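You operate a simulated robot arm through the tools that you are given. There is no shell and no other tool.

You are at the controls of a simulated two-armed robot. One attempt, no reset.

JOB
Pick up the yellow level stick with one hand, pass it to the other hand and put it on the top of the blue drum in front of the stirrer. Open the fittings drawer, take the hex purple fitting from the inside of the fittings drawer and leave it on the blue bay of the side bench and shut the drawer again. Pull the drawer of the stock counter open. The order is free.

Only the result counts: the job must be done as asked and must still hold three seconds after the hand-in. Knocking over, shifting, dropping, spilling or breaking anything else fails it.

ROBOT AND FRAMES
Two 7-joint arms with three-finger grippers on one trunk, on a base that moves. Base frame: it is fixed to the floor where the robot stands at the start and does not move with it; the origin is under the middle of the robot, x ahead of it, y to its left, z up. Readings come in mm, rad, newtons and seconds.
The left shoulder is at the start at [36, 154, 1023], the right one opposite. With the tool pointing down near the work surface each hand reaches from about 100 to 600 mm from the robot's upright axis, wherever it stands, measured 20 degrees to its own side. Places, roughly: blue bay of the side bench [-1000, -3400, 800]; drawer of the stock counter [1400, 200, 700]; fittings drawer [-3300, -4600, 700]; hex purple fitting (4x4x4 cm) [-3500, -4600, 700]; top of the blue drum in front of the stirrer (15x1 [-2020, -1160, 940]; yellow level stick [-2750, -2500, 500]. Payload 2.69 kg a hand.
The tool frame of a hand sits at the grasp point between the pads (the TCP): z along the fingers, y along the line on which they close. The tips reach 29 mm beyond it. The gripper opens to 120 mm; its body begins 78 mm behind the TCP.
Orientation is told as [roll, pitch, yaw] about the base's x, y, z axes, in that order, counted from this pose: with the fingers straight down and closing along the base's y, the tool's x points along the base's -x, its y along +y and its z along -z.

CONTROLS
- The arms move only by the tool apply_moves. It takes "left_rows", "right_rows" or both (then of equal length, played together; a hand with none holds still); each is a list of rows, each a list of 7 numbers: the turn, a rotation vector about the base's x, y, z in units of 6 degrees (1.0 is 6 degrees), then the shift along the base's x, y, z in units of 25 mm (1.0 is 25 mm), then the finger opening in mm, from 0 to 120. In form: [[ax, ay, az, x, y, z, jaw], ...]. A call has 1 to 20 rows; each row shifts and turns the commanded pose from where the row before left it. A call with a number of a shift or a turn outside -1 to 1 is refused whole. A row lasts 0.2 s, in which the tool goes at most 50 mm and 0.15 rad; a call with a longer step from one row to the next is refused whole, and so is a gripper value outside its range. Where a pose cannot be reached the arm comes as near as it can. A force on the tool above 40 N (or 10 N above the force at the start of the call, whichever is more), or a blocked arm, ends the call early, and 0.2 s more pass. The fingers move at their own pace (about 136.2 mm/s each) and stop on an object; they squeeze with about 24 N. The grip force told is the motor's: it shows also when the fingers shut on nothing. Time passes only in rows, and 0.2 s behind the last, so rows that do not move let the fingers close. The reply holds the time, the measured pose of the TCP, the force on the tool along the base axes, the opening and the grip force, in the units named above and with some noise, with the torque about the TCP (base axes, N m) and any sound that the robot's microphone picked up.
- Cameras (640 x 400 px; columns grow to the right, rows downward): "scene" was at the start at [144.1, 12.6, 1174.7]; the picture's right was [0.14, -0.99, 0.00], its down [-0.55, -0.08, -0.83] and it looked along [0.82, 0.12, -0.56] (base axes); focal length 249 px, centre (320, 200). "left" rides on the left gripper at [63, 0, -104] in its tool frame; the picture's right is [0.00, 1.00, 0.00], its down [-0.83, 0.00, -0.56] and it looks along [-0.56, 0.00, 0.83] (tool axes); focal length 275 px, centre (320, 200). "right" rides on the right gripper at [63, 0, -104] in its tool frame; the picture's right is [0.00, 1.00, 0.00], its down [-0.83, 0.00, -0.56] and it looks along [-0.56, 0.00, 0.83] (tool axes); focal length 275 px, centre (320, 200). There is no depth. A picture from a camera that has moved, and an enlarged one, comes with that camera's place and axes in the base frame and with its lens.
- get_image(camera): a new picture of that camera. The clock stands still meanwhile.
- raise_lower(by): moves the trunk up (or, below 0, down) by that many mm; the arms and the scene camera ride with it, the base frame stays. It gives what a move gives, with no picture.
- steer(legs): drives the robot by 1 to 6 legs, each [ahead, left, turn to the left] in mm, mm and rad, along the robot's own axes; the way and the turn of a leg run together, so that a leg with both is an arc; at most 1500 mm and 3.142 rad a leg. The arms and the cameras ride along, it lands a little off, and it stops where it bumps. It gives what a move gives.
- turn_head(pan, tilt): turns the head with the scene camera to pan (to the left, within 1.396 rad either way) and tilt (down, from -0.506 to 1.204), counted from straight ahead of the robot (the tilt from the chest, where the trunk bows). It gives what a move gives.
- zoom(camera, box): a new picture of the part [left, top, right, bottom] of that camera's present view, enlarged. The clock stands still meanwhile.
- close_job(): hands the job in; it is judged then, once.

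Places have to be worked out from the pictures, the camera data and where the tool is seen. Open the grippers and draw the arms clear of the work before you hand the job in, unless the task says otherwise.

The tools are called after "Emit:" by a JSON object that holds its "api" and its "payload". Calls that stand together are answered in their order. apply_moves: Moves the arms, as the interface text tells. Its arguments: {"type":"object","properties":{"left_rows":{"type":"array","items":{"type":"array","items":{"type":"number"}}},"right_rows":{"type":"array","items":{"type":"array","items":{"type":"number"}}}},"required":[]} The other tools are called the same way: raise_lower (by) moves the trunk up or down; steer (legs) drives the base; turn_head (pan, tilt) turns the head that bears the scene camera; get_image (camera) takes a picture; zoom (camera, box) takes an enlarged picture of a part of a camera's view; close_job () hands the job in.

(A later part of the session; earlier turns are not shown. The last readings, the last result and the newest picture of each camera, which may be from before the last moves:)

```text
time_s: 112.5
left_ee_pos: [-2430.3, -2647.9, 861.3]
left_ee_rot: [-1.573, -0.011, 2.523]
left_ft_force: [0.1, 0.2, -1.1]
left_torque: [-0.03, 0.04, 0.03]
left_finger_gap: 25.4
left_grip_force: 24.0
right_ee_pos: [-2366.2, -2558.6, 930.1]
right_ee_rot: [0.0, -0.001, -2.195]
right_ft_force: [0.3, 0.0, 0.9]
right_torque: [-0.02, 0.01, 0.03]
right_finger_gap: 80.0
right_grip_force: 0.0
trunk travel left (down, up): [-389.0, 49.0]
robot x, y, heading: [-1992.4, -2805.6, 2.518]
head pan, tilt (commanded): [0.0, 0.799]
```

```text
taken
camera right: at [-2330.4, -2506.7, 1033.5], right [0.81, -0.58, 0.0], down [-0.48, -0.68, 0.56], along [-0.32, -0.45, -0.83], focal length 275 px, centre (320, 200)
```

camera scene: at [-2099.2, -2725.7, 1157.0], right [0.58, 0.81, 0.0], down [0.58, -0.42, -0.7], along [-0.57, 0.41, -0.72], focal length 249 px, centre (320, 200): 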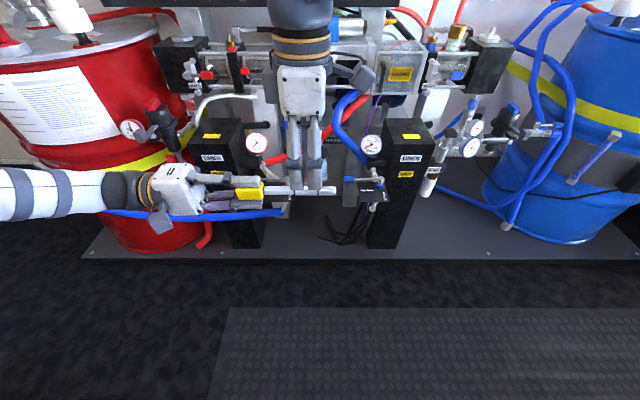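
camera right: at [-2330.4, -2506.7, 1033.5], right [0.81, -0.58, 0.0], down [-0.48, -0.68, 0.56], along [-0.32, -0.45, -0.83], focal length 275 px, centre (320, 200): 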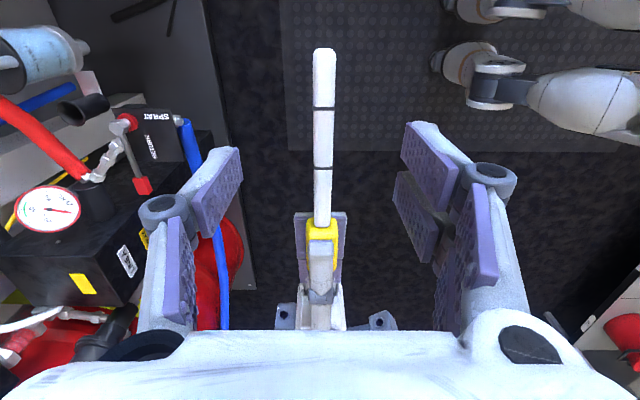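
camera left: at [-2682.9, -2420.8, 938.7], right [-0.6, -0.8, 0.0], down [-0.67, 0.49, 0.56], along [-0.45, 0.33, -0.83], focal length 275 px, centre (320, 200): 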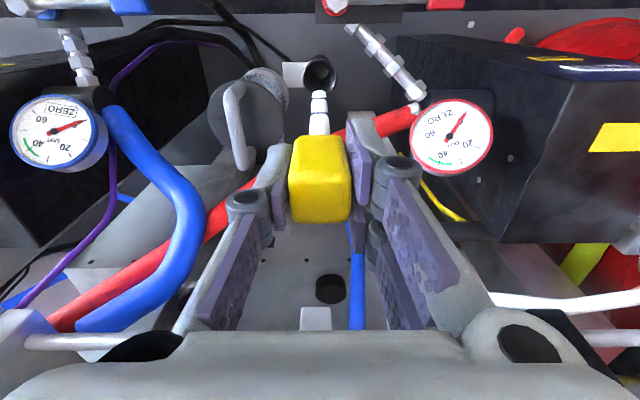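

The shaft is centred between the right fingers. I descend 68 mm onto the shaft.

Emit:
{"api": "apply_moves", "payload": {"right_rows": [[0, 0, 0, 0, 0, -0.69, 80], [0, 0, 0, 0, 0, -0.69, 80], [0, 0, 0, 0, 0, -0.69, 80], [0, 0, 0, 0, 0, -0.69, 80]]}}

Emit:
{"api": "get_image", "payload": {"camera": "right"}}

Emit:
{"api": "zoom", "payload": {"camera": "scene", "box": [160, 60, 400, 240]}}

```text
time_s: 113.5
left_ee_pos: [-2430.7, -2647.4, 859.9]
left_ee_rot: [-1.573, -0.01, 2.523]
left_ft_force: [-0.2, -0.1, -1.3]
left_torque: [-0.01, 0.05, -0.01]
left_finger_gap: 25.4
left_grip_force: 24.2
right_ee_pos: [-2365.7, -2559.1, 861.5]
right_ee_rot: [-0.001, -0.001, -2.196]
right_ft_force: [-0.4, -0.5, -0.2]
right_torque: [0.02, 0.01, 0.0]
right_finger_gap: 80.1
right_grip_force: 0.0
trunk travel left (down, up): [-389.0, 49.0]
robot x, y, heading: [-1991.8, -2805.2, 2.516]
head pan, tilt (commanded): [0.0, 0.799]
```

```text
taken
camera right: at [-2329.4, -2505.8, 964.5], right [0.81, -0.58, 0.0], down [-0.48, -0.68, 0.56], along [-0.32, -0.45, -0.83], focal length 275 px, centre (320, 200)
```

right: 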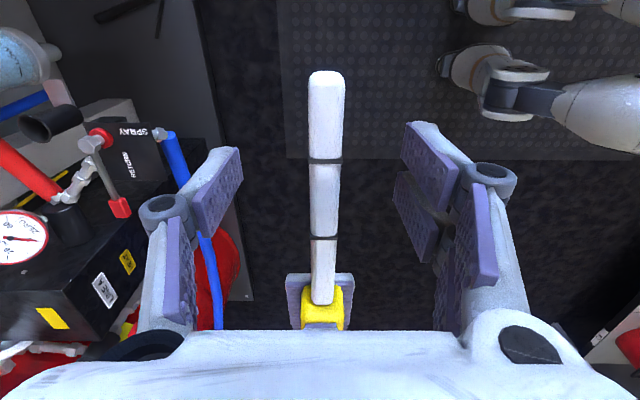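

```text
2.22 times, centred on (280, 150) of scene
camera zoom: at [-2098.9, -2725.4, 1157.0], right [0.58, 0.81, 0.0], down [0.58, -0.42, -0.7], along [-0.57, 0.41, -0.72], focal length 553 px, centre (409, 311)
```

zoom: 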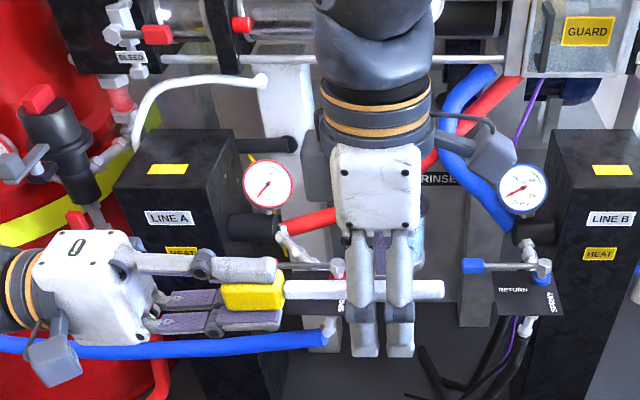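

The shaft lies right at the right TCP. I close the right gripper on it while the left holds.

Emit:
{"api": "apply_moves", "payload": {"right_rows": [[0, 0, 0, 0, 0, 0, 40], [0, 0, 0, 0, 0, 0, 0], [0, 0, 0, 0, 0, 0, 0], [0, 0, 0, 0, 0, 0, 0], [0, 0, 0, 0, 0, 0, 0]]}}

Emit:
{"api": "get_image", "payload": {"camera": "right"}}

```text
time_s: 114.7
left_ee_pos: [-2430.4, -2646.4, 860.5]
left_ee_rot: [-1.573, -0.012, 2.523]
left_ft_force: [-8.1, 7.3, -0.8]
left_torque: [-0.02, 0.0, 0.88]
left_finger_gap: 25.6
left_grip_force: 23.1
right_ee_pos: [-2365.1, -2557.8, 860.4]
right_ee_rot: [0.001, -0.001, -2.195]
right_ft_force: [8.2, -7.4, -0.1]
right_torque: [-0.04, 0.07, 0.28]
right_finger_gap: 11.4
right_grip_force: 24.2
trunk travel left (down, up): [-389.0, 49.0]
robot x, y, heading: [-1991.9, -2804.5, 2.522]
head pan, tilt (commanded): [0.0, 0.799]
```

```text
taken
camera right: at [-2329.1, -2506.2, 964.5], right [0.81, -0.58, 0.0], down [-0.48, -0.68, 0.56], along [-0.32, -0.45, -0.83], focal length 275 px, centre (320, 200)
```

right: 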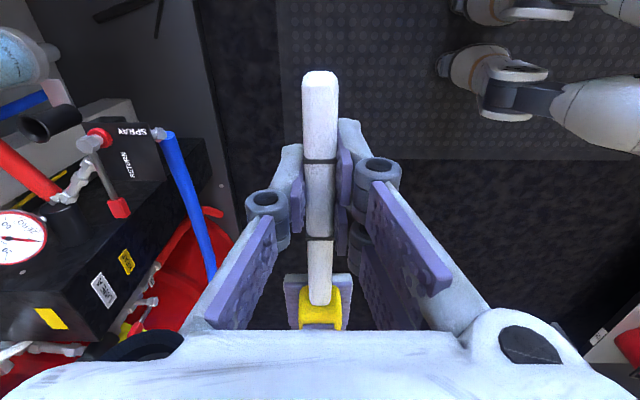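

Right hand has the shaft (gap 11.4 mm). I open the left hand and withdraw it along the stick axis to the left.

Emit:
{"api": "apply_moves", "payload": {"left_rows": [[0, 0, 0, 0, 0, 0, 60], [0, 0, 0, 0, 0, 0, 70], [0, 0, 0, 0, 0, 0, 70], [0, 0, 0, -0.4, -0.56, 0, 70], [0, 0, 0, -0.5, -0.7, 0, 70], [0, 0, 0, -0.5, -0.7, 0, 70], [0, 0, 0, -0.5, -0.7, 0, 70], [0, 0, 0, -0.5, -0.7, 0, 70], [0, 0, 0, -0.5, -0.7, 0, 70]]}}

Emit:
{"api": "get_image", "payload": {"camera": "scene"}}

Emit:
{"api": "get_image", "payload": {"camera": "right"}}

```text
time_s: 116.7
left_ee_pos: [-2503.5, -2749.4, 859.9]
left_ee_rot: [-1.572, -0.011, 2.522]
left_ft_force: [-0.7, 0.4, -0.2]
left_torque: [-0.03, -0.02, 0.0]
left_finger_gap: 70.0
left_grip_force: 0.1
right_ee_pos: [-2366.4, -2557.9, 859.7]
right_ee_rot: [-0.001, -0.001, -2.195]
right_ft_force: [0.4, -0.1, -1.0]
right_torque: [0.01, -0.01, -0.01]
right_finger_gap: 11.1
right_grip_force: 24.2
trunk travel left (down, up): [-389.0, 49.0]
robot x, y, heading: [-1994.8, -2806.6, 2.518]
head pan, tilt (commanded): [0.0, 0.799]
```

```text
taken
camera scene: at [-2098.9, -2725.5, 1157.0], right [0.58, 0.81, 0.0], down [0.58, -0.42, -0.7], along [-0.57, 0.41, -0.72], focal length 249 px, centre (320, 200)
```

scene: 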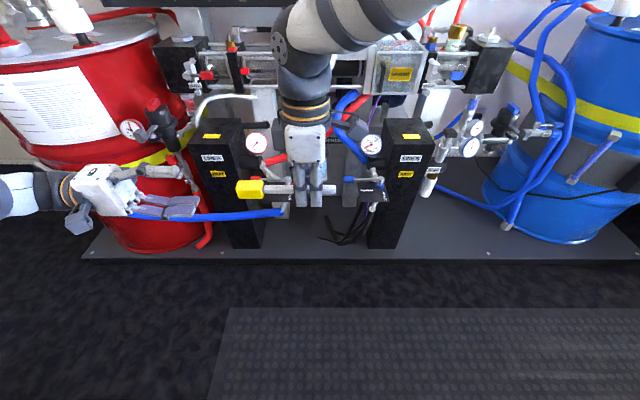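

```text
taken
camera right: at [-2329.4, -2505.9, 964.7], right [0.81, -0.58, 0.0], down [-0.48, -0.68, 0.56], along [-0.32, -0.45, -0.83], focal length 275 px, centre (320, 200)
```

right: 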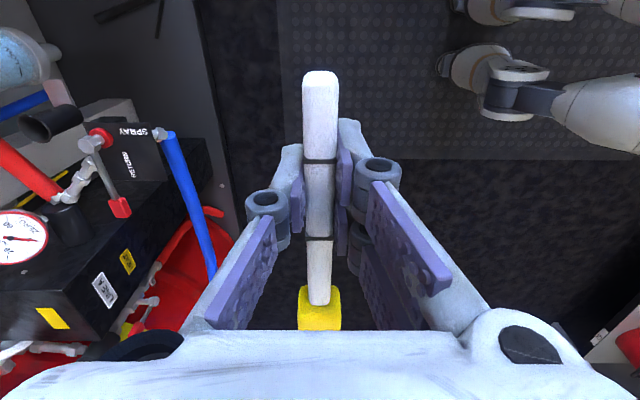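

The pass worked. But fingertips reach 29 mm below the shaft, so laying it down would mean dropping it; I'll let the left hand take the head again briefly and regrip with the right hand ~17 mm higher so the shaft is near the tips.

Emit:
{"api": "apply_moves", "payload": {"left_rows": [[0, 0, 0, 0.483, 0.677, 0, 70], [0, 0, 0, 0.483, 0.677, 0, 70], [0, 0, 0, 0.483, 0.677, 0, 70], [0, 0, 0, 0.483, 0.677, 0, 70], [0, 0, 0, 0.483, 0.677, 0, 70], [0, 0, 0, 0.483, 0.677, 0, 70], [0, 0, 0, 0, 0, 0, 40], [0, 0, 0, 0, 0, 0, 0], [0, 0, 0, 0, 0, 0, 0], [0, 0, 0, 0, 0, 0, 0], [0, 0, 0, 0, 0, 0, 0]]}}

Emit:
{"api": "zoom", "payload": {"camera": "scene", "box": [160, 60, 400, 240]}}

```text
time_s: 119.1
left_ee_pos: [-2429.3, -2647.8, 859.9]
left_ee_rot: [-1.574, -0.013, 2.522]
left_ft_force: [1.4, 1.1, 5.4]
left_torque: [0.13, -0.12, 0.01]
left_finger_gap: 25.3
left_grip_force: 24.0
right_ee_pos: [-2366.5, -2558.6, 860.4]
right_ee_rot: [-0.001, -0.002, -2.196]
right_ft_force: [-1.7, -0.9, -5.0]
right_torque: [0.31, -0.17, -0.08]
right_finger_gap: 11.0
right_grip_force: 24.3
trunk travel left (down, up): [-389.0, 49.0]
robot x, y, heading: [-1989.5, -2803.5, 2.512]
head pan, tilt (commanded): [0.0, 0.799]
```

```text
2.22 times, centred on (280, 150) of scene
camera zoom: at [-2098.8, -2725.4, 1157.0], right [0.58, 0.81, 0.0], down [0.58, -0.42, -0.7], along [-0.57, 0.41, -0.72], focal length 553 px, centre (409, 311)
```

zoom: 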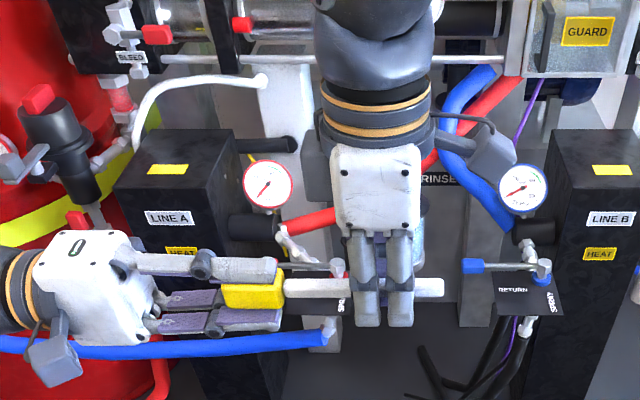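

Left holds the head again. The right hand opens, rises 17 mm and shifts 12 mm toward the stick's middle, then regrips.

Emit:
{"api": "apply_moves", "payload": {"right_rows": [[0, 0, 0, 0, 0, 0, 40], [0, 0, 0, 0, 0, 0, 50], [0, 0, 0, -0.28, -0.39, 0.34, 50], [0, 0, 0, 0, 0, 0.34, 50], [0, 0, 0, 0, 0, 0, 25], [0, 0, 0, 0, 0, 0, 0], [0, 0, 0, 0, 0, 0, 0], [0, 0, 0, 0, 0, 0, 0], [0, 0, 0, 0, 0, 0, 0]]}}

Emit:
{"api": "get_image", "payload": {"camera": "right"}}

Emit:
{"api": "zoom", "payload": {"camera": "scene", "box": [160, 60, 400, 240]}}

```text
time_s: 121.1
left_ee_pos: [-2429.2, -2646.6, 859.4]
left_ee_rot: [-1.573, -0.012, 2.523]
left_ft_force: [1.7, -1.7, 0.9]
left_torque: [-0.02, -0.06, -0.24]
left_finger_gap: 25.4
left_grip_force: 23.7
right_ee_pos: [-2372.1, -2567.1, 877.1]
right_ee_rot: [-0.002, -0.002, -2.196]
right_ft_force: [-2.2, 2.0, 0.2]
right_torque: [0.11, 0.02, -0.09]
right_finger_gap: 12.3
right_grip_force: 24.1
trunk travel left (down, up): [-389.0, 49.0]
robot x, y, heading: [-1993.0, -2803.3, 2.516]
head pan, tilt (commanded): [0.0, 0.799]
```

```text
taken
camera right: at [-2335.9, -2515.7, 981.7], right [0.81, -0.58, 0.0], down [-0.48, -0.68, 0.56], along [-0.33, -0.45, -0.83], focal length 275 px, centre (320, 200)
```

right: 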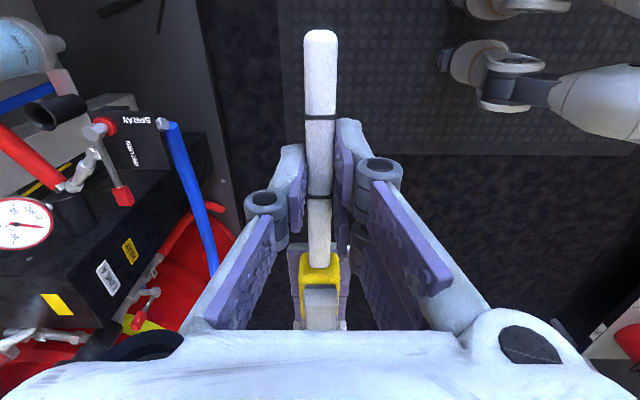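

```text
2.22 times, centred on (280, 150) of scene
camera zoom: at [-2098.8, -2725.4, 1157.0], right [0.58, 0.81, 0.0], down [0.58, -0.42, -0.7], along [-0.57, 0.41, -0.72], focal length 553 px, centre (409, 311)
```

zoom: 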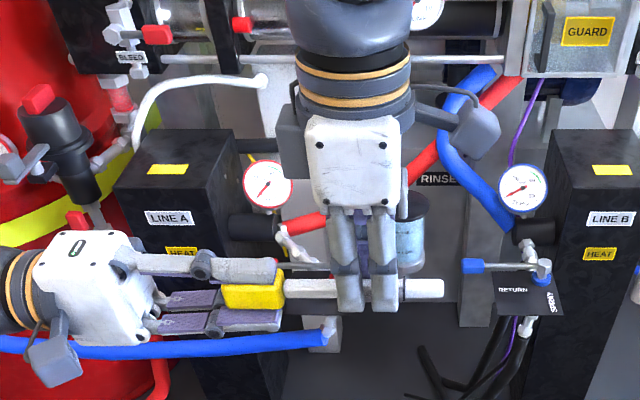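

The right hand regripped with the shaft near its tips. The left opens and withdraws left, then rolls back to pointing down.

Emit:
{"api": "apply_moves", "payload": {"left_rows": [[0, 0, 0, 0, 0, 0, 60], [0, 0, 0, 0, 0, 0, 70], [0, 0, 0, 0, 0, 0, 70], [0, 0, 0, -0.4, -0.56, 0, 70], [0, 0, 0, -0.5, -0.7, 0, 70], [0, 0, 0, -0.5, -0.7, 0, 70], [0, 0, 0, -0.5, -0.7, 0, 70], [0, 0, 0, -0.5, -0.7, 0, 70], [0, 0, 0, -0.5, -0.7, 0, 70]]}}

Emit:
{"api": "apply_moves", "payload": {"left_rows": [[-0.811, 0.585, 0, 0, 0, 0.1, 70], [-0.811, 0.585, 0, 0, 0, 0.1, 70], [-0.811, 0.585, 0, 0, 0, 0.1, 70], [-0.811, 0.585, 0, 0, 0, 0.1, 70], [-0.811, 0.585, 0, 0, 0, 0.1, 70], [-0.811, 0.585, 0, 0, 0, 0.1, 70], [-0.811, 0.585, 0, 0, 0, 0.1, 70], [-0.811, 0.585, 0, 0, 0, 0.1, 70], [-0.811, 0.585, 0, 0, 0, 0.1, 70], [-0.811, 0.585, 0, 0, 0, 0.1, 70], [-0.811, 0.585, 0, 0, 0, 0.1, 70], [-0.811, 0.585, 0, 0, 0, 0.1, 70], [-0.811, 0.585, 0, 0, 0, 0.1, 70], [-0.811, 0.585, 0, 0, 0, 0.1, 70], [-0.811, 0.585, 0, 0, 0, 0.1, 70]]}}

Emit:
{"api": "get_image", "payload": {"camera": "scene"}}

```text
time_s: 123.1
left_ee_pos: [-2502.4, -2749.5, 860.5]
left_ee_rot: [-1.573, -0.01, 2.521]
left_ft_force: [0.0, -0.8, -0.6]
left_torque: [0.03, 0.06, -0.01]
left_finger_gap: 70.1
left_grip_force: 0.0
right_ee_pos: [-2372.7, -2567.7, 878.2]
right_ee_rot: [-0.002, -0.002, -2.196]
right_ft_force: [1.1, 0.4, 0.5]
right_torque: [-0.02, 0.01, 0.0]
right_finger_gap: 11.9
right_grip_force: 24.1
trunk travel left (down, up): [-389.0, 49.0]
robot x, y, heading: [-1992.0, -2805.1, 2.518]
head pan, tilt (commanded): [0.0, 0.799]
```

```text
time_s: 126.3
left_ee_pos: [-2503.0, -2749.0, 897.6]
left_ee_rot: [0.002, -0.008, 2.505]
left_ft_force: [-0.5, -0.9, 0.4]
left_torque: [0.02, -0.01, 0.03]
left_finger_gap: 69.9
left_grip_force: 0.0
right_ee_pos: [-2372.7, -2567.8, 877.3]
right_ee_rot: [-0.002, -0.002, -2.196]
right_ft_force: [-0.6, 0.2, -1.0]
right_torque: [-0.01, 0.04, 0.02]
right_finger_gap: 12.0
right_grip_force: 23.8
trunk travel left (down, up): [-389.0, 49.0]
robot x, y, heading: [-1991.2, -2806.6, 2.515]
head pan, tilt (commanded): [0.0, 0.799]
```

```text
taken
camera scene: at [-2098.6, -2725.1, 1157.0], right [0.58, 0.81, 0.0], down [0.58, -0.42, -0.7], along [-0.57, 0.41, -0.72], focal length 249 px, centre (320, 200)
```

scene: 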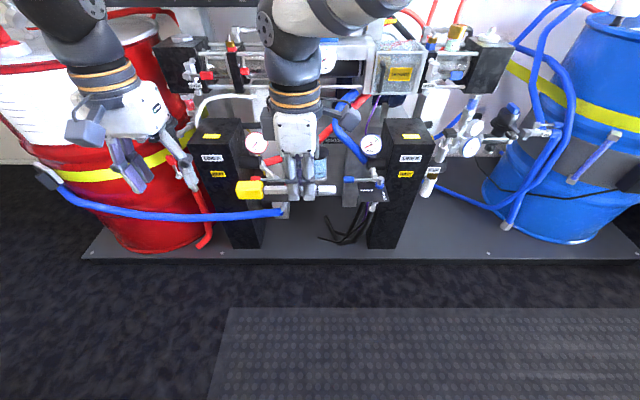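

The stick stays firmly in the right hand. I slide right along the aisle toward the drum and look at its top.

Emit:
{"api": "steer", "payload": {"legs": [[0, -1200, 0.003]]}}

Emit:
{"api": "turn_head", "payload": {"pan": -0.1, "tilt": 0.4}}

Emit:
{"api": "get_image", "payload": {"camera": "scene"}}

```text
time_s: 135.7
left_ee_pos: [-1797.4, -1782.6, 897.3]
left_ee_rot: [0.001, -0.006, 2.49]
left_ft_force: [0.1, -0.7, 0.5]
left_torque: [-0.02, -0.05, -0.01]
left_finger_gap: 69.8
left_grip_force: 0.1
right_ee_pos: [-1666.3, -1602.5, 878.0]
right_ee_rot: [-0.002, -0.002, -2.209]
right_ft_force: [0.2, 0.1, 0.6]
right_torque: [0.04, -0.02, 0.01]
right_finger_gap: 12.3
right_grip_force: 24.9
trunk travel left (down, up): [-389.0, 49.0]
robot x, y, heading: [-1285.6, -1843.5, 2.502]
head pan, tilt (commanded): [0.0, 0.799]
```

```text
time_s: 136.5
left_ee_pos: [-1797.2, -1780.5, 896.3]
left_ee_rot: [0.001, -0.005, 2.491]
left_ft_force: [0.6, -0.1, 0.5]
left_torque: [-0.01, 0.01, 0.01]
left_finger_gap: 69.9
left_grip_force: 0.1
right_ee_pos: [-1665.3, -1601.0, 876.8]
right_ee_rot: [-0.003, -0.003, -2.209]
right_ft_force: [0.4, 0.6, -0.4]
right_torque: [0.01, -0.03, -0.03]
right_finger_gap: 12.1
right_grip_force: 24.1
trunk travel left (down, up): [-389.0, 49.0]
robot x, y, heading: [-1284.5, -1840.7, 2.501]
head pan, tilt (commanded): [-0.099, 0.4]
```

```text
taken
camera scene: at [-1398.3, -1749.1, 1192.0], right [0.67, 0.74, 0.0], down [0.29, -0.26, -0.92], along [-0.68, 0.62, -0.39], focal length 249 px, centre (320, 200)
```

scene: 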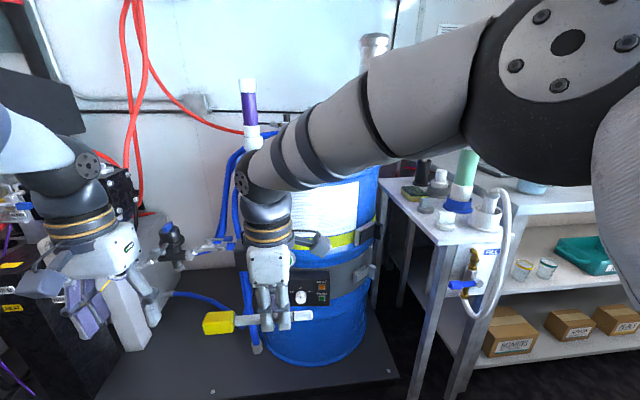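

The right arm blocks the view of the drum top. I move the right hand 190 mm to the right and raise the trunk to see between the arms.

Emit:
{"api": "apply_moves", "payload": {"right_rows": [[0, 0, 0, 0.598, 0.8, 0, 0], [0, 0, 0, 0.598, 0.8, 0, 0], [0, 0, 0, 0.598, 0.8, 0, 0], [0, 0, 0, 0.598, 0.8, 0, 0], [0, 0, 0, 0.598, 0.8, 0, 0], [0, 0, 0, 0.598, 0.8, 0, 0], [0, 0, 0, 0.598, 0.8, 0, 0], [0, 0, 0, 0.598, 0.8, 0, 0]]}}

Emit:
{"api": "raise_lower", "payload": {"by": 48}}

Emit:
{"api": "turn_head", "payload": {"pan": -0.1, "tilt": 0.4}}

Emit:
{"api": "get_image", "payload": {"camera": "scene"}}

```text
time_s: 138.3
left_ee_pos: [-1798.0, -1780.3, 898.2]
left_ee_rot: [0.001, -0.004, 2.492]
left_ft_force: [-0.1, 0.0, 0.4]
left_torque: [-0.02, 0.0, 0.01]
left_finger_gap: 70.4
left_grip_force: 0.1
right_ee_pos: [-1545.6, -1442.6, 878.0]
right_ee_rot: [0.0, -0.004, -2.21]
right_ft_force: [-1.3, 1.5, 1.1]
right_torque: [-0.01, 0.0, 0.01]
right_finger_gap: 12.1
right_grip_force: 24.5
trunk travel left (down, up): [-389.0, 49.0]
robot x, y, heading: [-1287.8, -1844.3, 2.504]
head pan, tilt (commanded): [-0.099, 0.4]
```

```text
time_s: 139.2
left_ee_pos: [-1799.2, -1781.2, 943.1]
left_ee_rot: [0.0, -0.001, 2.49]
left_ft_force: [0.0, -0.9, -0.5]
left_torque: [-0.04, 0.01, -0.03]
left_finger_gap: 69.9
left_grip_force: 0.0
right_ee_pos: [-1546.6, -1441.9, 924.2]
right_ee_rot: [0.003, -0.003, -2.21]
right_ft_force: [0.3, 0.6, -0.4]
right_torque: [-0.02, -0.01, 0.02]
right_finger_gap: 12.2
right_grip_force: 23.5
trunk travel left (down, up): [-437.0, 1.0]
robot x, y, heading: [-1286.1, -1841.0, 2.503]
head pan, tilt (commanded): [-0.099, 0.4]
```

```text
time_s: 139.8
left_ee_pos: [-1799.1, -1781.1, 946.8]
left_ee_rot: [-0.002, -0.006, 2.491]
left_ft_force: [-0.5, 0.0, 0.1]
left_torque: [0.0, -0.02, -0.03]
left_finger_gap: 69.7
left_grip_force: 0.1
right_ee_pos: [-1547.0, -1442.1, 925.7]
right_ee_rot: [-0.001, -0.001, -2.212]
right_ft_force: [0.1, -0.8, -0.3]
right_torque: [0.01, -0.02, 0.03]
right_finger_gap: 11.9
right_grip_force: 24.1
trunk travel left (down, up): [-437.0, 1.0]
robot x, y, heading: [-1288.8, -1841.4, 2.503]
head pan, tilt (commanded): [-0.099, 0.4]
```

```text
taken
camera scene: at [-1357.1, -1779.6, 1245.4], right [0.67, 0.74, 0.0], down [0.29, -0.26, -0.92], along [-0.68, 0.62, -0.39], focal length 249 px, centre (320, 200)
```

scene: 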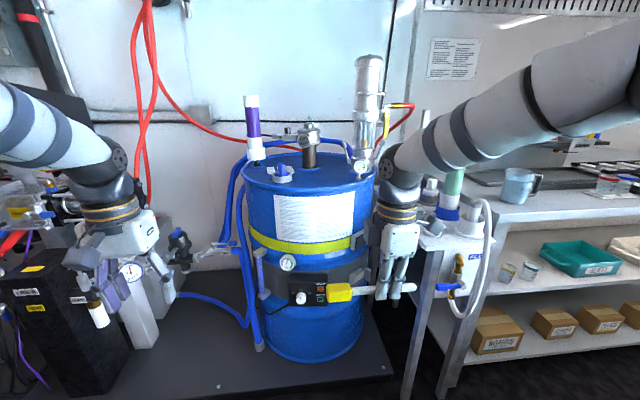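

Now the drum top is visible. I zoom in for feature positions.

Emit:
{"api": "zoom", "payload": {"camera": "scene", "box": [220, 80, 420, 230]}}

```text
2.67 times, centred on (320, 155) of scene
camera zoom: at [-1357.1, -1779.6, 1245.4], right [0.67, 0.74, 0.0], down [0.29, -0.26, -0.92], along [-0.68, 0.62, -0.39], focal length 664 px, centre (320, 320)
```

zoom: 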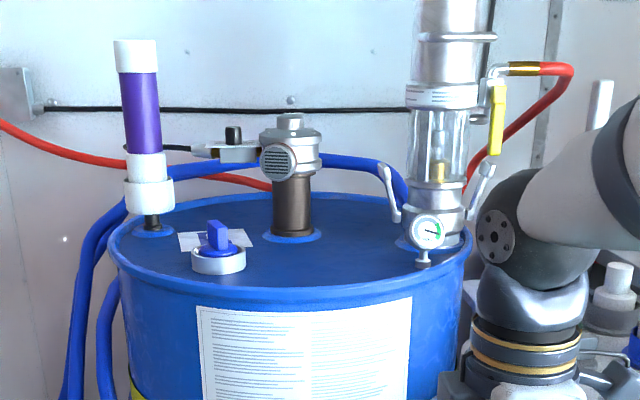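

The drum top is at z≈945, stirrer base at (-2178, -1098), cap at (-2125, -1281), gauge at (-1941, -1052); the target spot (-2020, -1160) lies between them in front of the stirrer. Before driving in, I look down to see how far the base is from the plinth.

Emit:
{"api": "turn_head", "payload": {"pan": 0.0, "tilt": 1.2}}

Emit:
{"api": "get_image", "payload": {"camera": "scene"}}

```text
time_s: 141.0
left_ee_pos: [-1798.4, -1781.4, 945.1]
left_ee_rot: [0.0, -0.006, 2.49]
left_ft_force: [0.1, 0.0, 1.1]
left_torque: [0.02, -0.01, -0.01]
left_finger_gap: 69.9
left_grip_force: 0.0
right_ee_pos: [-1546.0, -1441.2, 926.1]
right_ee_rot: [-0.001, -0.003, -2.211]
right_ft_force: [-0.1, 1.0, -0.7]
right_torque: [0.03, -0.02, 0.03]
right_finger_gap: 12.2
right_grip_force: 24.3
trunk travel left (down, up): [-437.0, 1.0]
robot x, y, heading: [-1285.4, -1843.8, 2.497]
head pan, tilt (commanded): [0.0, 1.201]
```

```text
taken
camera scene: at [-1333.4, -1808.7, 1182.6], right [0.6, 0.8, 0.0], down [0.75, -0.56, -0.36], along [-0.29, 0.22, -0.93], focal length 249 px, centre (320, 200)
```

scene: 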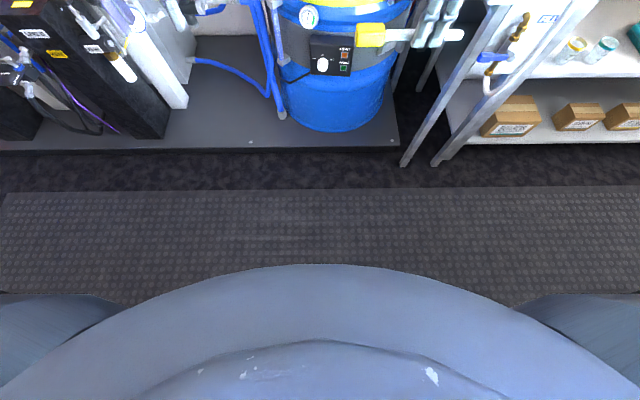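

The floor is visible to within ~200 mm of my axis, so the base has ample room to the plinth. I raise the right hand above the rim and pull the left hand back before driving in.

Emit:
{"api": "apply_moves", "payload": {"left_rows": [[0, 0, 0, 0.67, -0.776, 0, 70], [0, 0, 0, 0.67, -0.776, 0, 70], [0, 0, 0, 0.67, -0.776, 0, 70], [0, 0, 0, 0.67, -0.776, 0, 70], [0, 0, 0, 0.67, -0.776, 0, 70], [0, 0, 0, 0.67, -0.776, 0, 70], [0, 0, 0, 0.67, -0.776, 0, 70], [0, 0, 0, 0.67, -0.776, 0, 70]], "right_rows": [[0, 0, 0, 0, 0, 0.47, 0], [0, 0, 0, 0, 0, 0.47, 0], [0, 0, 0, 0, 0, 0.47, 0], [0, 0, 0, 0, 0, 0.47, 0], [0, 0, 0, 0, 0, 0.47, 0], [0, 0, 0, 0, 0, 0.47, 0], [0, 0, 0, 0, 0, 0.47, 0], [0, 0, 0, 0, 0, 0.47, 0]]}}

Emit:
{"api": "turn_head", "payload": {"pan": -0.1, "tilt": 0.5}}

Emit:
{"api": "get_image", "payload": {"camera": "scene"}}

```text
time_s: 142.8
left_ee_pos: [-1664.0, -1937.3, 945.1]
left_ee_rot: [-0.001, -0.008, 2.493]
left_ft_force: [-0.2, -1.4, -0.1]
left_torque: [-0.01, 0.0, -0.01]
left_finger_gap: 69.9
left_grip_force: 0.1
right_ee_pos: [-1546.9, -1441.4, 1022.2]
right_ee_rot: [-0.002, -0.001, -2.209]
right_ft_force: [0.2, -0.5, -0.4]
right_torque: [0.0, -0.03, -0.01]
right_finger_gap: 12.0
right_grip_force: 23.9
trunk travel left (down, up): [-437.0, 1.0]
robot x, y, heading: [-1285.9, -1842.2, 2.509]
head pan, tilt (commanded): [0.0, 1.201]
```

```text
time_s: 143.8
left_ee_pos: [-1663.7, -1937.1, 945.2]
left_ee_rot: [0.002, -0.005, 2.491]
left_ft_force: [1.1, 0.7, -1.1]
left_torque: [-0.01, -0.02, -0.05]
left_finger_gap: 69.8
left_grip_force: 0.0
right_ee_pos: [-1546.5, -1442.8, 1019.4]
right_ee_rot: [-0.001, -0.001, -2.211]
right_ft_force: [0.2, -0.3, 0.0]
right_torque: [0.04, -0.04, -0.01]
right_finger_gap: 11.9
right_grip_force: 24.1
trunk travel left (down, up): [-437.0, 1.0]
robot x, y, heading: [-1285.6, -1841.3, 2.496]
head pan, tilt (commanded): [-0.099, 0.499]
```

```text
taken
camera scene: at [-1355.9, -1780.8, 1236.2], right [0.67, 0.74, 0.0], down [0.35, -0.32, -0.88], along [-0.65, 0.59, -0.48], focal length 249 px, centre (320, 200)
```

scene: 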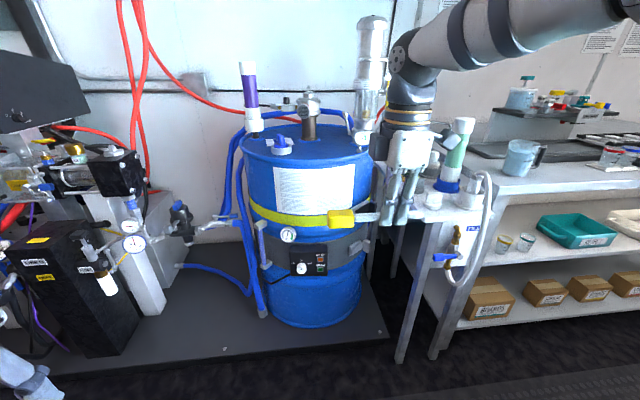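

I raise the right hand a little more, then drive forward 455 mm and left 35 mm so the stick comes over the drum.

Emit:
{"api": "apply_moves", "payload": {"right_rows": [[0, 0, 0, 0, 0, 0.7, 0], [0, 0, 0, 0, 0, 0.7, 0]]}}

Emit:
{"api": "steer", "payload": {"legs": [[300, 35, 0.01]]}}

Emit:
{"api": "get_image", "payload": {"camera": "scene"}}

```text
time_s: 144.4
left_ee_pos: [-1664.9, -1936.0, 945.7]
left_ee_rot: [-0.001, -0.004, 2.489]
left_ft_force: [-0.5, 0.7, 0.3]
left_torque: [0.01, 0.01, -0.05]
left_finger_gap: 70.0
left_grip_force: 0.0
right_ee_pos: [-1546.4, -1442.2, 1054.2]
right_ee_rot: [-0.001, -0.002, -2.212]
right_ft_force: [0.1, -0.3, -0.6]
right_torque: [0.02, 0.01, 0.0]
right_finger_gap: 12.1
right_grip_force: 24.1
trunk travel left (down, up): [-437.0, 1.0]
robot x, y, heading: [-1285.2, -1844.2, 2.505]
head pan, tilt (commanded): [-0.099, 0.499]
```

```text
time_s: 146.5
left_ee_pos: [-1925.7, -1791.3, 945.7]
left_ee_rot: [0.001, -0.003, 2.498]
left_ft_force: [-0.5, -0.1, 0.2]
left_torque: [-0.02, 0.0, 0.01]
left_finger_gap: 70.0
left_grip_force: 0.0
right_ee_pos: [-1811.8, -1295.0, 1055.6]
right_ee_rot: [-0.004, -0.001, -2.2]
right_ft_force: [-0.3, 0.1, -0.9]
right_torque: [0.05, -0.05, -0.03]
right_finger_gap: 12.1
right_grip_force: 23.7
trunk travel left (down, up): [-437.0, 1.0]
robot x, y, heading: [-1547.7, -1692.2, 2.509]
head pan, tilt (commanded): [-0.099, 0.499]
```

```text
taken
camera scene: at [-1618.1, -1632.1, 1236.2], right [0.67, 0.74, 0.0], down [0.36, -0.32, -0.88], along [-0.65, 0.59, -0.48], focal length 249 px, centre (320, 200)
```

scene: 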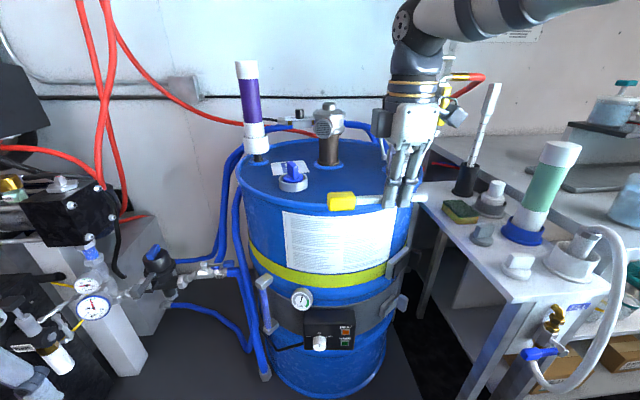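

The stick is still clear of everything. I drive forward another 150 mm.

Emit:
{"api": "steer", "payload": {"legs": [[150, 0, 0]]}}

Emit:
{"api": "turn_head", "payload": {"pan": -0.2, "tilt": 0.7}}

Emit:
{"api": "get_image", "payload": {"camera": "scene"}}

Emit:
{"api": "get_image", "payload": {"camera": "right"}}

```text
time_s: 147.8
left_ee_pos: [-2045.3, -1703.8, 945.1]
left_ee_rot: [-0.001, -0.003, 2.499]
left_ft_force: [-0.7, -0.4, -0.3]
left_torque: [0.01, -0.02, 0.0]
left_finger_gap: 70.1
left_grip_force: 0.1
right_ee_pos: [-1931.5, -1207.9, 1054.9]
right_ee_rot: [-0.003, -0.002, -2.199]
right_ft_force: [0.0, 0.0, -1.0]
right_torque: [0.01, -0.05, -0.04]
right_finger_gap: 12.1
right_grip_force: 24.0
trunk travel left (down, up): [-437.0, 1.0]
robot x, y, heading: [-1668.2, -1605.7, 2.512]
head pan, tilt (commanded): [-0.099, 0.499]
```

```text
time_s: 148.6
left_ee_pos: [-2044.4, -1702.5, 944.1]
left_ee_rot: [-0.001, -0.006, 2.499]
left_ft_force: [-0.3, 0.9, 0.1]
left_torque: [0.03, 0.03, -0.02]
left_finger_gap: 70.2
left_grip_force: 0.1
right_ee_pos: [-1931.2, -1208.5, 1055.1]
right_ee_rot: [-0.002, -0.001, -2.201]
right_ft_force: [-0.3, -0.5, -0.8]
right_torque: [0.02, 0.01, 0.0]
right_finger_gap: 12.0
right_grip_force: 24.2
trunk travel left (down, up): [-437.0, 1.0]
robot x, y, heading: [-1664.6, -1605.6, 2.512]
head pan, tilt (commanded): [-0.201, 0.7]
```

```text
taken
camera scene: at [-1726.9, -1542.8, 1218.6], right [0.74, 0.67, 0.0], down [0.43, -0.48, -0.77], along [-0.52, 0.57, -0.64], focal length 249 px, centre (320, 200)
```

scene: 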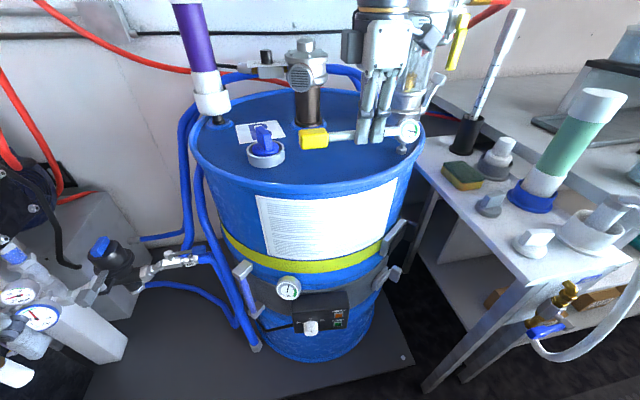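

```text
taken
camera right: at [-1893.9, -1155.9, 1159.3], right [0.81, -0.59, 0.0], down [-0.49, -0.67, 0.56], along [-0.33, -0.45, -0.83], focal length 275 px, centre (320, 200)
```

right: 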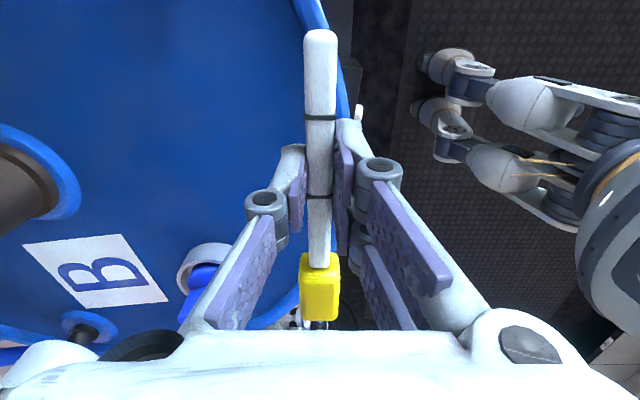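

Feature positions check out with the new view. I move the right hand the last ~100 mm to above the spot.

Emit:
{"api": "apply_moves", "payload": {"right_rows": [[0, 0, 0, -0.606, 0.532, 0, 0], [0, 0, 0, -0.606, 0.532, 0, 0], [0, 0, 0, -0.606, 0.532, 0, 0], [0, 0, 0, -0.606, 0.532, 0, 0], [0, 0, 0, -0.606, 0.532, 0, 0]]}}

Emit:
{"api": "get_image", "payload": {"camera": "scene"}}

Emit:
{"api": "get_image", "payload": {"camera": "right"}}

```text
time_s: 149.8
left_ee_pos: [-2044.5, -1702.8, 944.2]
left_ee_rot: [0.0, -0.005, 2.498]
left_ft_force: [0.5, 0.4, -0.2]
left_torque: [0.0, 0.0, -0.01]
left_finger_gap: 70.1
left_grip_force: 0.1
right_ee_pos: [-1989.5, -1153.2, 1052.5]
right_ee_rot: [0.0, -0.002, -2.2]
right_ft_force: [-0.8, 0.0, -0.7]
right_torque: [0.02, 0.01, -0.02]
right_finger_gap: 12.2
right_grip_force: 23.9
right hand out of reach, approached as far as the arm can: row 5
trunk travel left (down, up): [-437.0, 1.0]
robot x, y, heading: [-1667.6, -1606.3, 2.51]
head pan, tilt (commanded): [-0.201, 0.7]
```

```text
taken
camera scene: at [-1726.4, -1543.0, 1218.6], right [0.74, 0.67, 0.0], down [0.43, -0.48, -0.77], along [-0.52, 0.57, -0.64], focal length 249 px, centre (320, 200)
```

scene: 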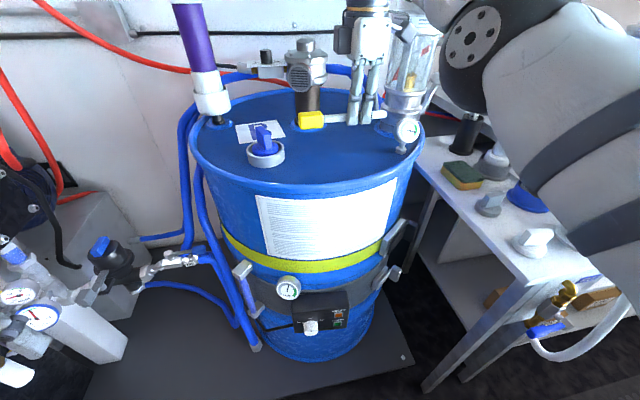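

```text
taken
camera right: at [-1952.8, -1100.7, 1156.3], right [0.81, -0.59, 0.0], down [-0.49, -0.67, 0.56], along [-0.33, -0.45, -0.83], focal length 275 px, centre (320, 200)
```

right: 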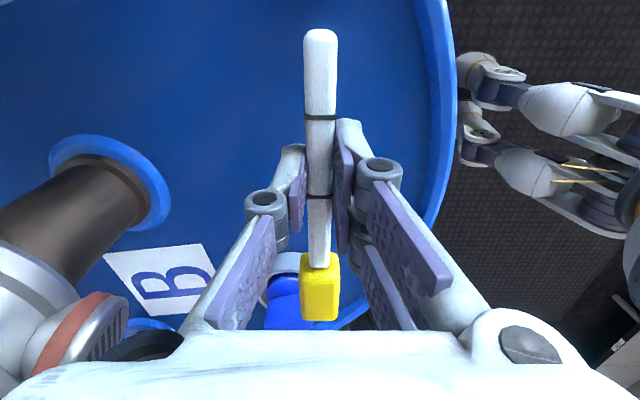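

The arm is at its reach limit at this height, 20 mm short. I drive the base 25 mm forward, then start lowering.

Emit:
{"api": "steer", "payload": {"legs": [[25, 0, 0]]}}

Emit:
{"api": "apply_moves", "payload": {"right_rows": [[0, 0, 0, 0, 0, -0.6, 0], [0, 0, 0, 0, 0, -0.6, 0], [0, 0, 0, 0, 0, -0.6, 0]]}}

Emit:
{"api": "get_image", "payload": {"camera": "scene"}}

```text
time_s: 150.6
left_ee_pos: [-2065.6, -1687.7, 944.7]
left_ee_rot: [0.0, -0.005, 2.501]
left_ft_force: [-0.3, 0.3, 0.1]
left_torque: [-0.03, 0.01, 0.01]
left_finger_gap: 70.1
left_grip_force: 0.1
right_ee_pos: [-2010.0, -1137.5, 1051.0]
right_ee_rot: [-0.004, -0.003, -2.2]
right_ft_force: [-0.7, 0.5, -0.7]
right_torque: [0.0, 0.01, -0.01]
right_finger_gap: 12.2
right_grip_force: 23.7
trunk travel left (down, up): [-437.0, 1.0]
robot x, y, heading: [-1690.9, -1590.1, 2.509]
head pan, tilt (commanded): [-0.201, 0.7]
```

```text
time_s: 151.4
left_ee_pos: [-2064.4, -1688.6, 944.8]
left_ee_rot: [-0.001, -0.005, 2.499]
left_ft_force: [0.7, -0.1, -0.3]
left_torque: [0.02, -0.01, -0.03]
left_finger_gap: 70.2
left_grip_force: 0.0
right_ee_pos: [-2010.9, -1137.2, 1005.6]
right_ee_rot: [-0.001, -0.003, -2.202]
right_ft_force: [-0.2, 0.1, -0.6]
right_torque: [0.0, -0.02, 0.02]
right_finger_gap: 12.1
right_grip_force: 23.9
trunk travel left (down, up): [-437.0, 1.0]
robot x, y, heading: [-1688.0, -1591.4, 2.512]
head pan, tilt (commanded): [-0.201, 0.7]
```

```text
taken
camera scene: at [-1747.0, -1528.0, 1218.5], right [0.74, 0.67, 0.0], down [0.43, -0.48, -0.76], along [-0.52, 0.57, -0.64], focal length 249 px, centre (320, 200)
```

scene: 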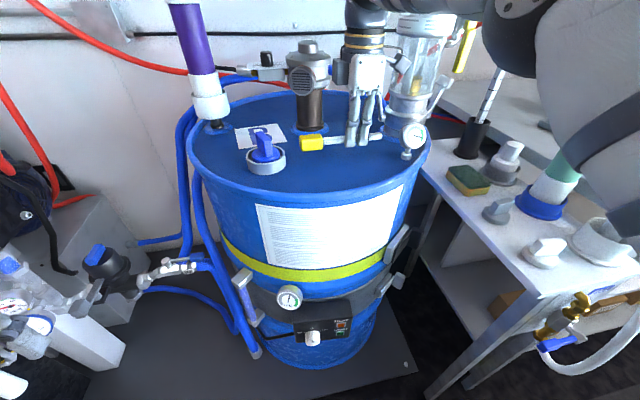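

At z=1005 all is clear. I lower to ~984, then continue in small steps watching the vertical force.

Emit:
{"api": "apply_moves", "payload": {"right_rows": [[0, 0, 0, 0, 0, -0.3, 0], [0, 0, 0, 0, 0, -0.3, 0], [0, 0, 0, 0, 0, -0.25, 0]]}}

Emit:
{"api": "zoom", "payload": {"camera": "scene", "box": [240, 70, 440, 195]}}

```text
time_s: 152.2
left_ee_pos: [-2065.7, -1687.1, 945.2]
left_ee_rot: [-0.001, -0.005, 2.498]
left_ft_force: [-0.5, 0.2, -0.2]
left_torque: [0.02, -0.03, -0.01]
left_finger_gap: 70.0
left_grip_force: 0.2
right_ee_pos: [-2010.9, -1137.4, 984.7]
right_ee_rot: [-0.003, 0.0, -2.202]
right_ft_force: [-0.4, -1.1, -0.7]
right_torque: [0.03, -0.02, -0.03]
right_finger_gap: 12.2
right_grip_force: 24.0
trunk travel left (down, up): [-437.0, 1.0]
robot x, y, heading: [-1689.8, -1595.5, 2.509]
head pan, tilt (commanded): [-0.201, 0.7]
```

```text
3.20 times, centred on (340, 132) of scene
camera zoom: at [-1747.1, -1528.0, 1218.5], right [0.74, 0.67, 0.0], down [0.43, -0.48, -0.76], along [-0.52, 0.57, -0.64], focal length 796 px, centre (256, 416)
```

zoom: 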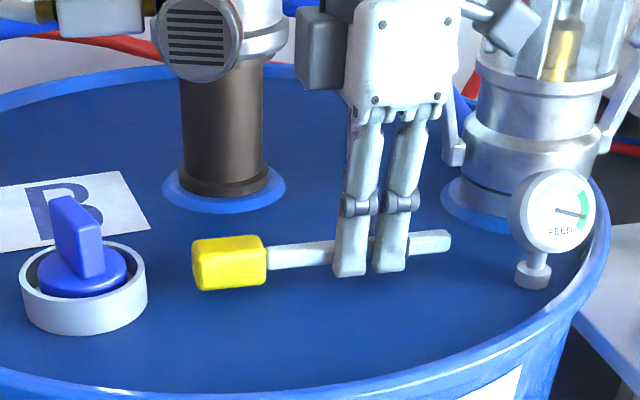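

The stick hovers just above the drum top with clearance to cap and gauge. I lower in 2.5 mm steps.

Emit:
{"api": "apply_moves", "payload": {"right_rows": [[0, 0, 0, 0, 0, -0.1, 0], [0, 0, 0, 0, 0, -0.1, 0]]}}

Emit:
{"api": "apply_moves", "payload": {"right_rows": [[0, 0, 0, 0, 0, -0.1, 0]]}}

```text
time_s: 152.8
left_ee_pos: [-2063.8, -1688.5, 945.4]
left_ee_rot: [0.001, -0.005, 2.5]
left_ft_force: [0.8, 0.3, -0.3]
left_torque: [-0.02, -0.01, -0.02]
left_finger_gap: 70.2
left_grip_force: 0.2
right_ee_pos: [-2010.6, -1136.8, 980.9]
right_ee_rot: [-0.001, -0.002, -2.203]
right_ft_force: [-0.3, 0.7, -1.1]
right_torque: [-0.02, 0.01, 0.01]
right_finger_gap: 12.2
right_grip_force: 24.2
trunk travel left (down, up): [-437.0, 1.0]
robot x, y, heading: [-1686.6, -1592.4, 2.518]
head pan, tilt (commanded): [-0.201, 0.7]
```

```text
time_s: 153.2
left_ee_pos: [-2064.4, -1688.6, 945.8]
left_ee_rot: [0.001, -0.006, 2.5]
left_ft_force: [-0.1, 0.1, 0.0]
left_torque: [-0.03, 0.01, -0.01]
left_finger_gap: 69.9
left_grip_force: 0.1
right_ee_pos: [-2011.2, -1136.8, 979.1]
right_ee_rot: [-0.003, -0.001, -2.203]
right_ft_force: [-0.3, 0.8, 0.0]
right_torque: [-0.07, 0.06, 0.02]
right_finger_gap: 12.2
right_grip_force: 24.2
trunk travel left (down, up): [-437.0, 1.0]
robot x, y, heading: [-1691.3, -1596.8, 2.513]
head pan, tilt (commanded): [-0.201, 0.7]
```

No clear contact yet at z≈979. I continue downward in tiny steps.

Emit:
{"api": "apply_moves", "payload": {"right_rows": [[0, 0, 0, 0, 0, -0.08, 0]]}}

Emit:
{"api": "apply_moves", "payload": {"right_rows": [[0, 0, 0, 0, 0, -0.08, 0]]}}

Emit:
{"api": "zoom", "payload": {"camera": "scene", "box": [240, 70, 440, 195]}}

```text
time_s: 153.6
left_ee_pos: [-2064.6, -1689.0, 945.2]
left_ee_rot: [0.0, -0.006, 2.5]
left_ft_force: [0.5, -1.0, -0.5]
left_torque: [-0.01, 0.0, 0.0]
left_finger_gap: 70.1
left_grip_force: 0.1
right_ee_pos: [-2009.7, -1137.5, 979.0]
right_ee_rot: [-0.005, -0.004, -2.202]
right_ft_force: [-0.8, 0.5, 7.9]
right_torque: [-0.58, 0.33, -0.03]
right_finger_gap: 12.0
right_grip_force: 24.0
trunk travel left (down, up): [-437.0, 1.0]
robot x, y, heading: [-1689.0, -1587.4, 2.512]
head pan, tilt (commanded): [-0.201, 0.7]
```

```text
time_s: 154.0
left_ee_pos: [-2064.2, -1688.7, 944.1]
left_ee_rot: [0.0, -0.008, 2.497]
left_ft_force: [-0.3, 0.1, -0.1]
left_torque: [-0.02, 0.0, 0.0]
left_finger_gap: 69.9
left_grip_force: 0.1
right_ee_pos: [-2011.0, -1138.0, 975.5]
right_ee_rot: [-0.006, -0.001, -2.202]
right_ft_force: [-0.7, 1.8, 11.0]
right_torque: [-0.44, 0.25, -0.17]
right_finger_gap: 12.3
right_grip_force: 24.1
trunk travel left (down, up): [-437.0, 1.0]
robot x, y, heading: [-1690.4, -1594.5, 2.51]
head pan, tilt (commanded): [-0.201, 0.7]
```

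```text
3.20 times, centred on (340, 132) of scene
camera zoom: at [-1746.4, -1528.6, 1218.7], right [0.74, 0.67, 0.0], down [0.43, -0.48, -0.77], along [-0.52, 0.57, -0.64], focal length 796 px, centre (256, 416)
```

zoom: 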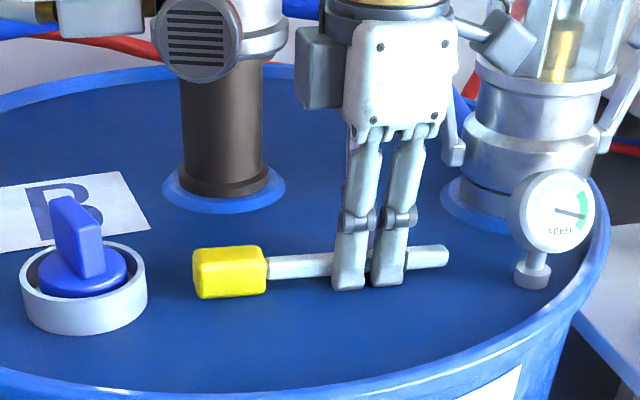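

Contact is felt (11 N upward, head on the surface). I release gently.

Emit:
{"api": "apply_moves", "payload": {"right_rows": [[0, 0, 0, 0, 0, 0, 16], [0, 0, 0, 0, 0, 0, 22], [0, 0, 0, 0, 0, 0, 30], [0, 0, 0, 0, 0, 0, 40], [0, 0, 0, 0, 0, 0, 40]]}}

Emit:
{"api": "zoom", "payload": {"camera": "scene", "box": [240, 70, 440, 195]}}

Emit:
{"api": "get_image", "payload": {"camera": "right"}}

```text
time_s: 155.2
left_ee_pos: [-2064.9, -1688.3, 944.9]
left_ee_rot: [-0.002, -0.005, 2.501]
left_ft_force: [0.2, 0.1, 0.3]
left_torque: [0.01, 0.02, 0.02]
left_finger_gap: 69.9
left_grip_force: 0.1
right_ee_pos: [-2010.5, -1138.0, 973.5]
right_ee_rot: [-0.001, -0.002, -2.201]
right_ft_force: [0.0, 0.4, 8.1]
right_torque: [0.14, 0.02, 0.03]
right_finger_gap: 39.9
right_grip_force: 0.0
trunk travel left (down, up): [-437.0, 1.0]
robot x, y, heading: [-1685.7, -1589.7, 2.509]
head pan, tilt (commanded): [-0.201, 0.7]
```

```text
3.20 times, centred on (340, 132) of scene
camera zoom: at [-1746.8, -1528.6, 1218.6], right [0.74, 0.67, 0.0], down [0.43, -0.48, -0.77], along [-0.52, 0.57, -0.64], focal length 796 px, centre (256, 416)
```

zoom: 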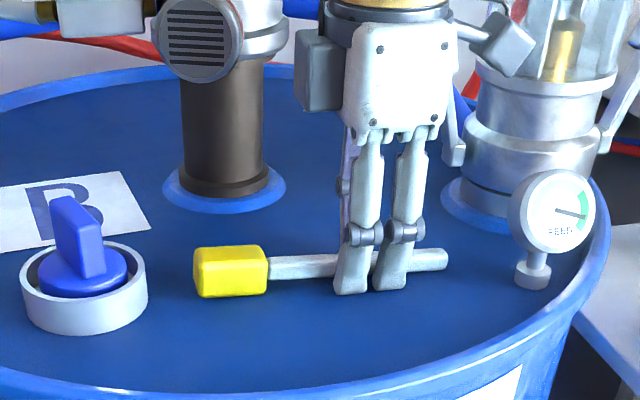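

```text
taken
camera right: at [-1973.1, -1086.3, 1078.5], right [0.81, -0.59, 0.0], down [-0.49, -0.67, 0.56], along [-0.33, -0.45, -0.83], focal length 275 px, centre (320, 200)
```

right: 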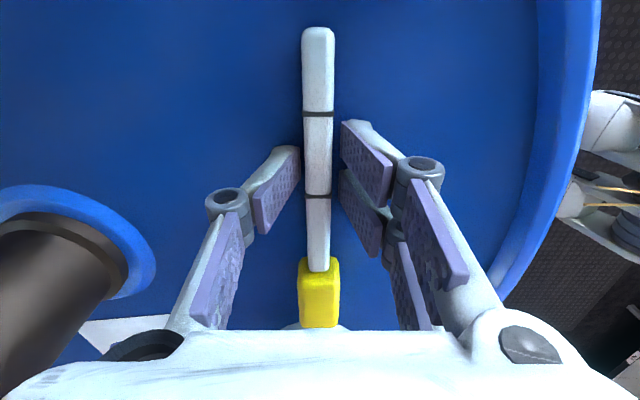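

The stick rests on the drum top. I raise the right hand straight up 120 mm.

Emit:
{"api": "apply_moves", "payload": {"right_rows": [[0, 0, 0, 0, 0, 0.2, 40], [0, 0, 0, 0, 0, 0.8, 40], [0, 0, 0, 0, 0, 0.8, 40], [0, 0, 0, 0, 0, 0.8, 40], [0, 0, 0, 0, 0, 0.6, 40]]}}

Emit:
{"api": "get_image", "payload": {"camera": "scene"}}

Emit:
{"api": "zoom", "payload": {"camera": "scene", "box": [240, 70, 440, 195]}}

```text
time_s: 156.4
left_ee_pos: [-2065.2, -1688.7, 944.3]
left_ee_rot: [0.001, -0.006, 2.499]
left_ft_force: [0.5, 1.4, 1.2]
left_torque: [0.02, 0.01, -0.02]
left_finger_gap: 70.0
left_grip_force: 0.0
right_ee_pos: [-2009.5, -1137.7, 1054.6]
right_ee_rot: [-0.002, -0.003, -2.2]
right_ft_force: [0.4, -0.7, -0.2]
right_torque: [0.0, -0.02, -0.01]
right_finger_gap: 39.8
right_grip_force: 0.1
trunk travel left (down, up): [-437.0, 1.0]
robot x, y, heading: [-1690.2, -1593.1, 2.51]
head pan, tilt (commanded): [-0.201, 0.7]
```

```text
taken
camera scene: at [-1747.4, -1527.9, 1218.4], right [0.74, 0.67, 0.0], down [0.43, -0.48, -0.76], along [-0.52, 0.57, -0.64], focal length 249 px, centre (320, 200)
```

scene: 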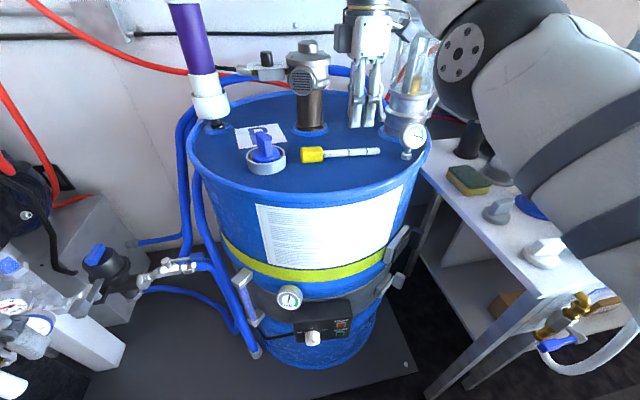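

```text
3.20 times, centred on (340, 132) of scene
camera zoom: at [-1747.4, -1527.9, 1218.4], right [0.74, 0.67, 0.0], down [0.43, -0.48, -0.76], along [-0.52, 0.57, -0.64], focal length 796 px, centre (256, 416)
```

zoom: 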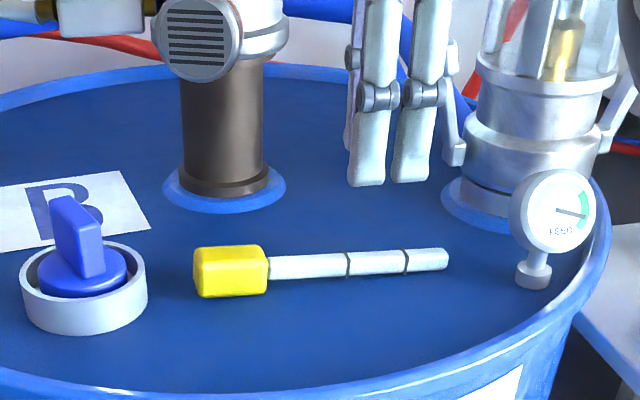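

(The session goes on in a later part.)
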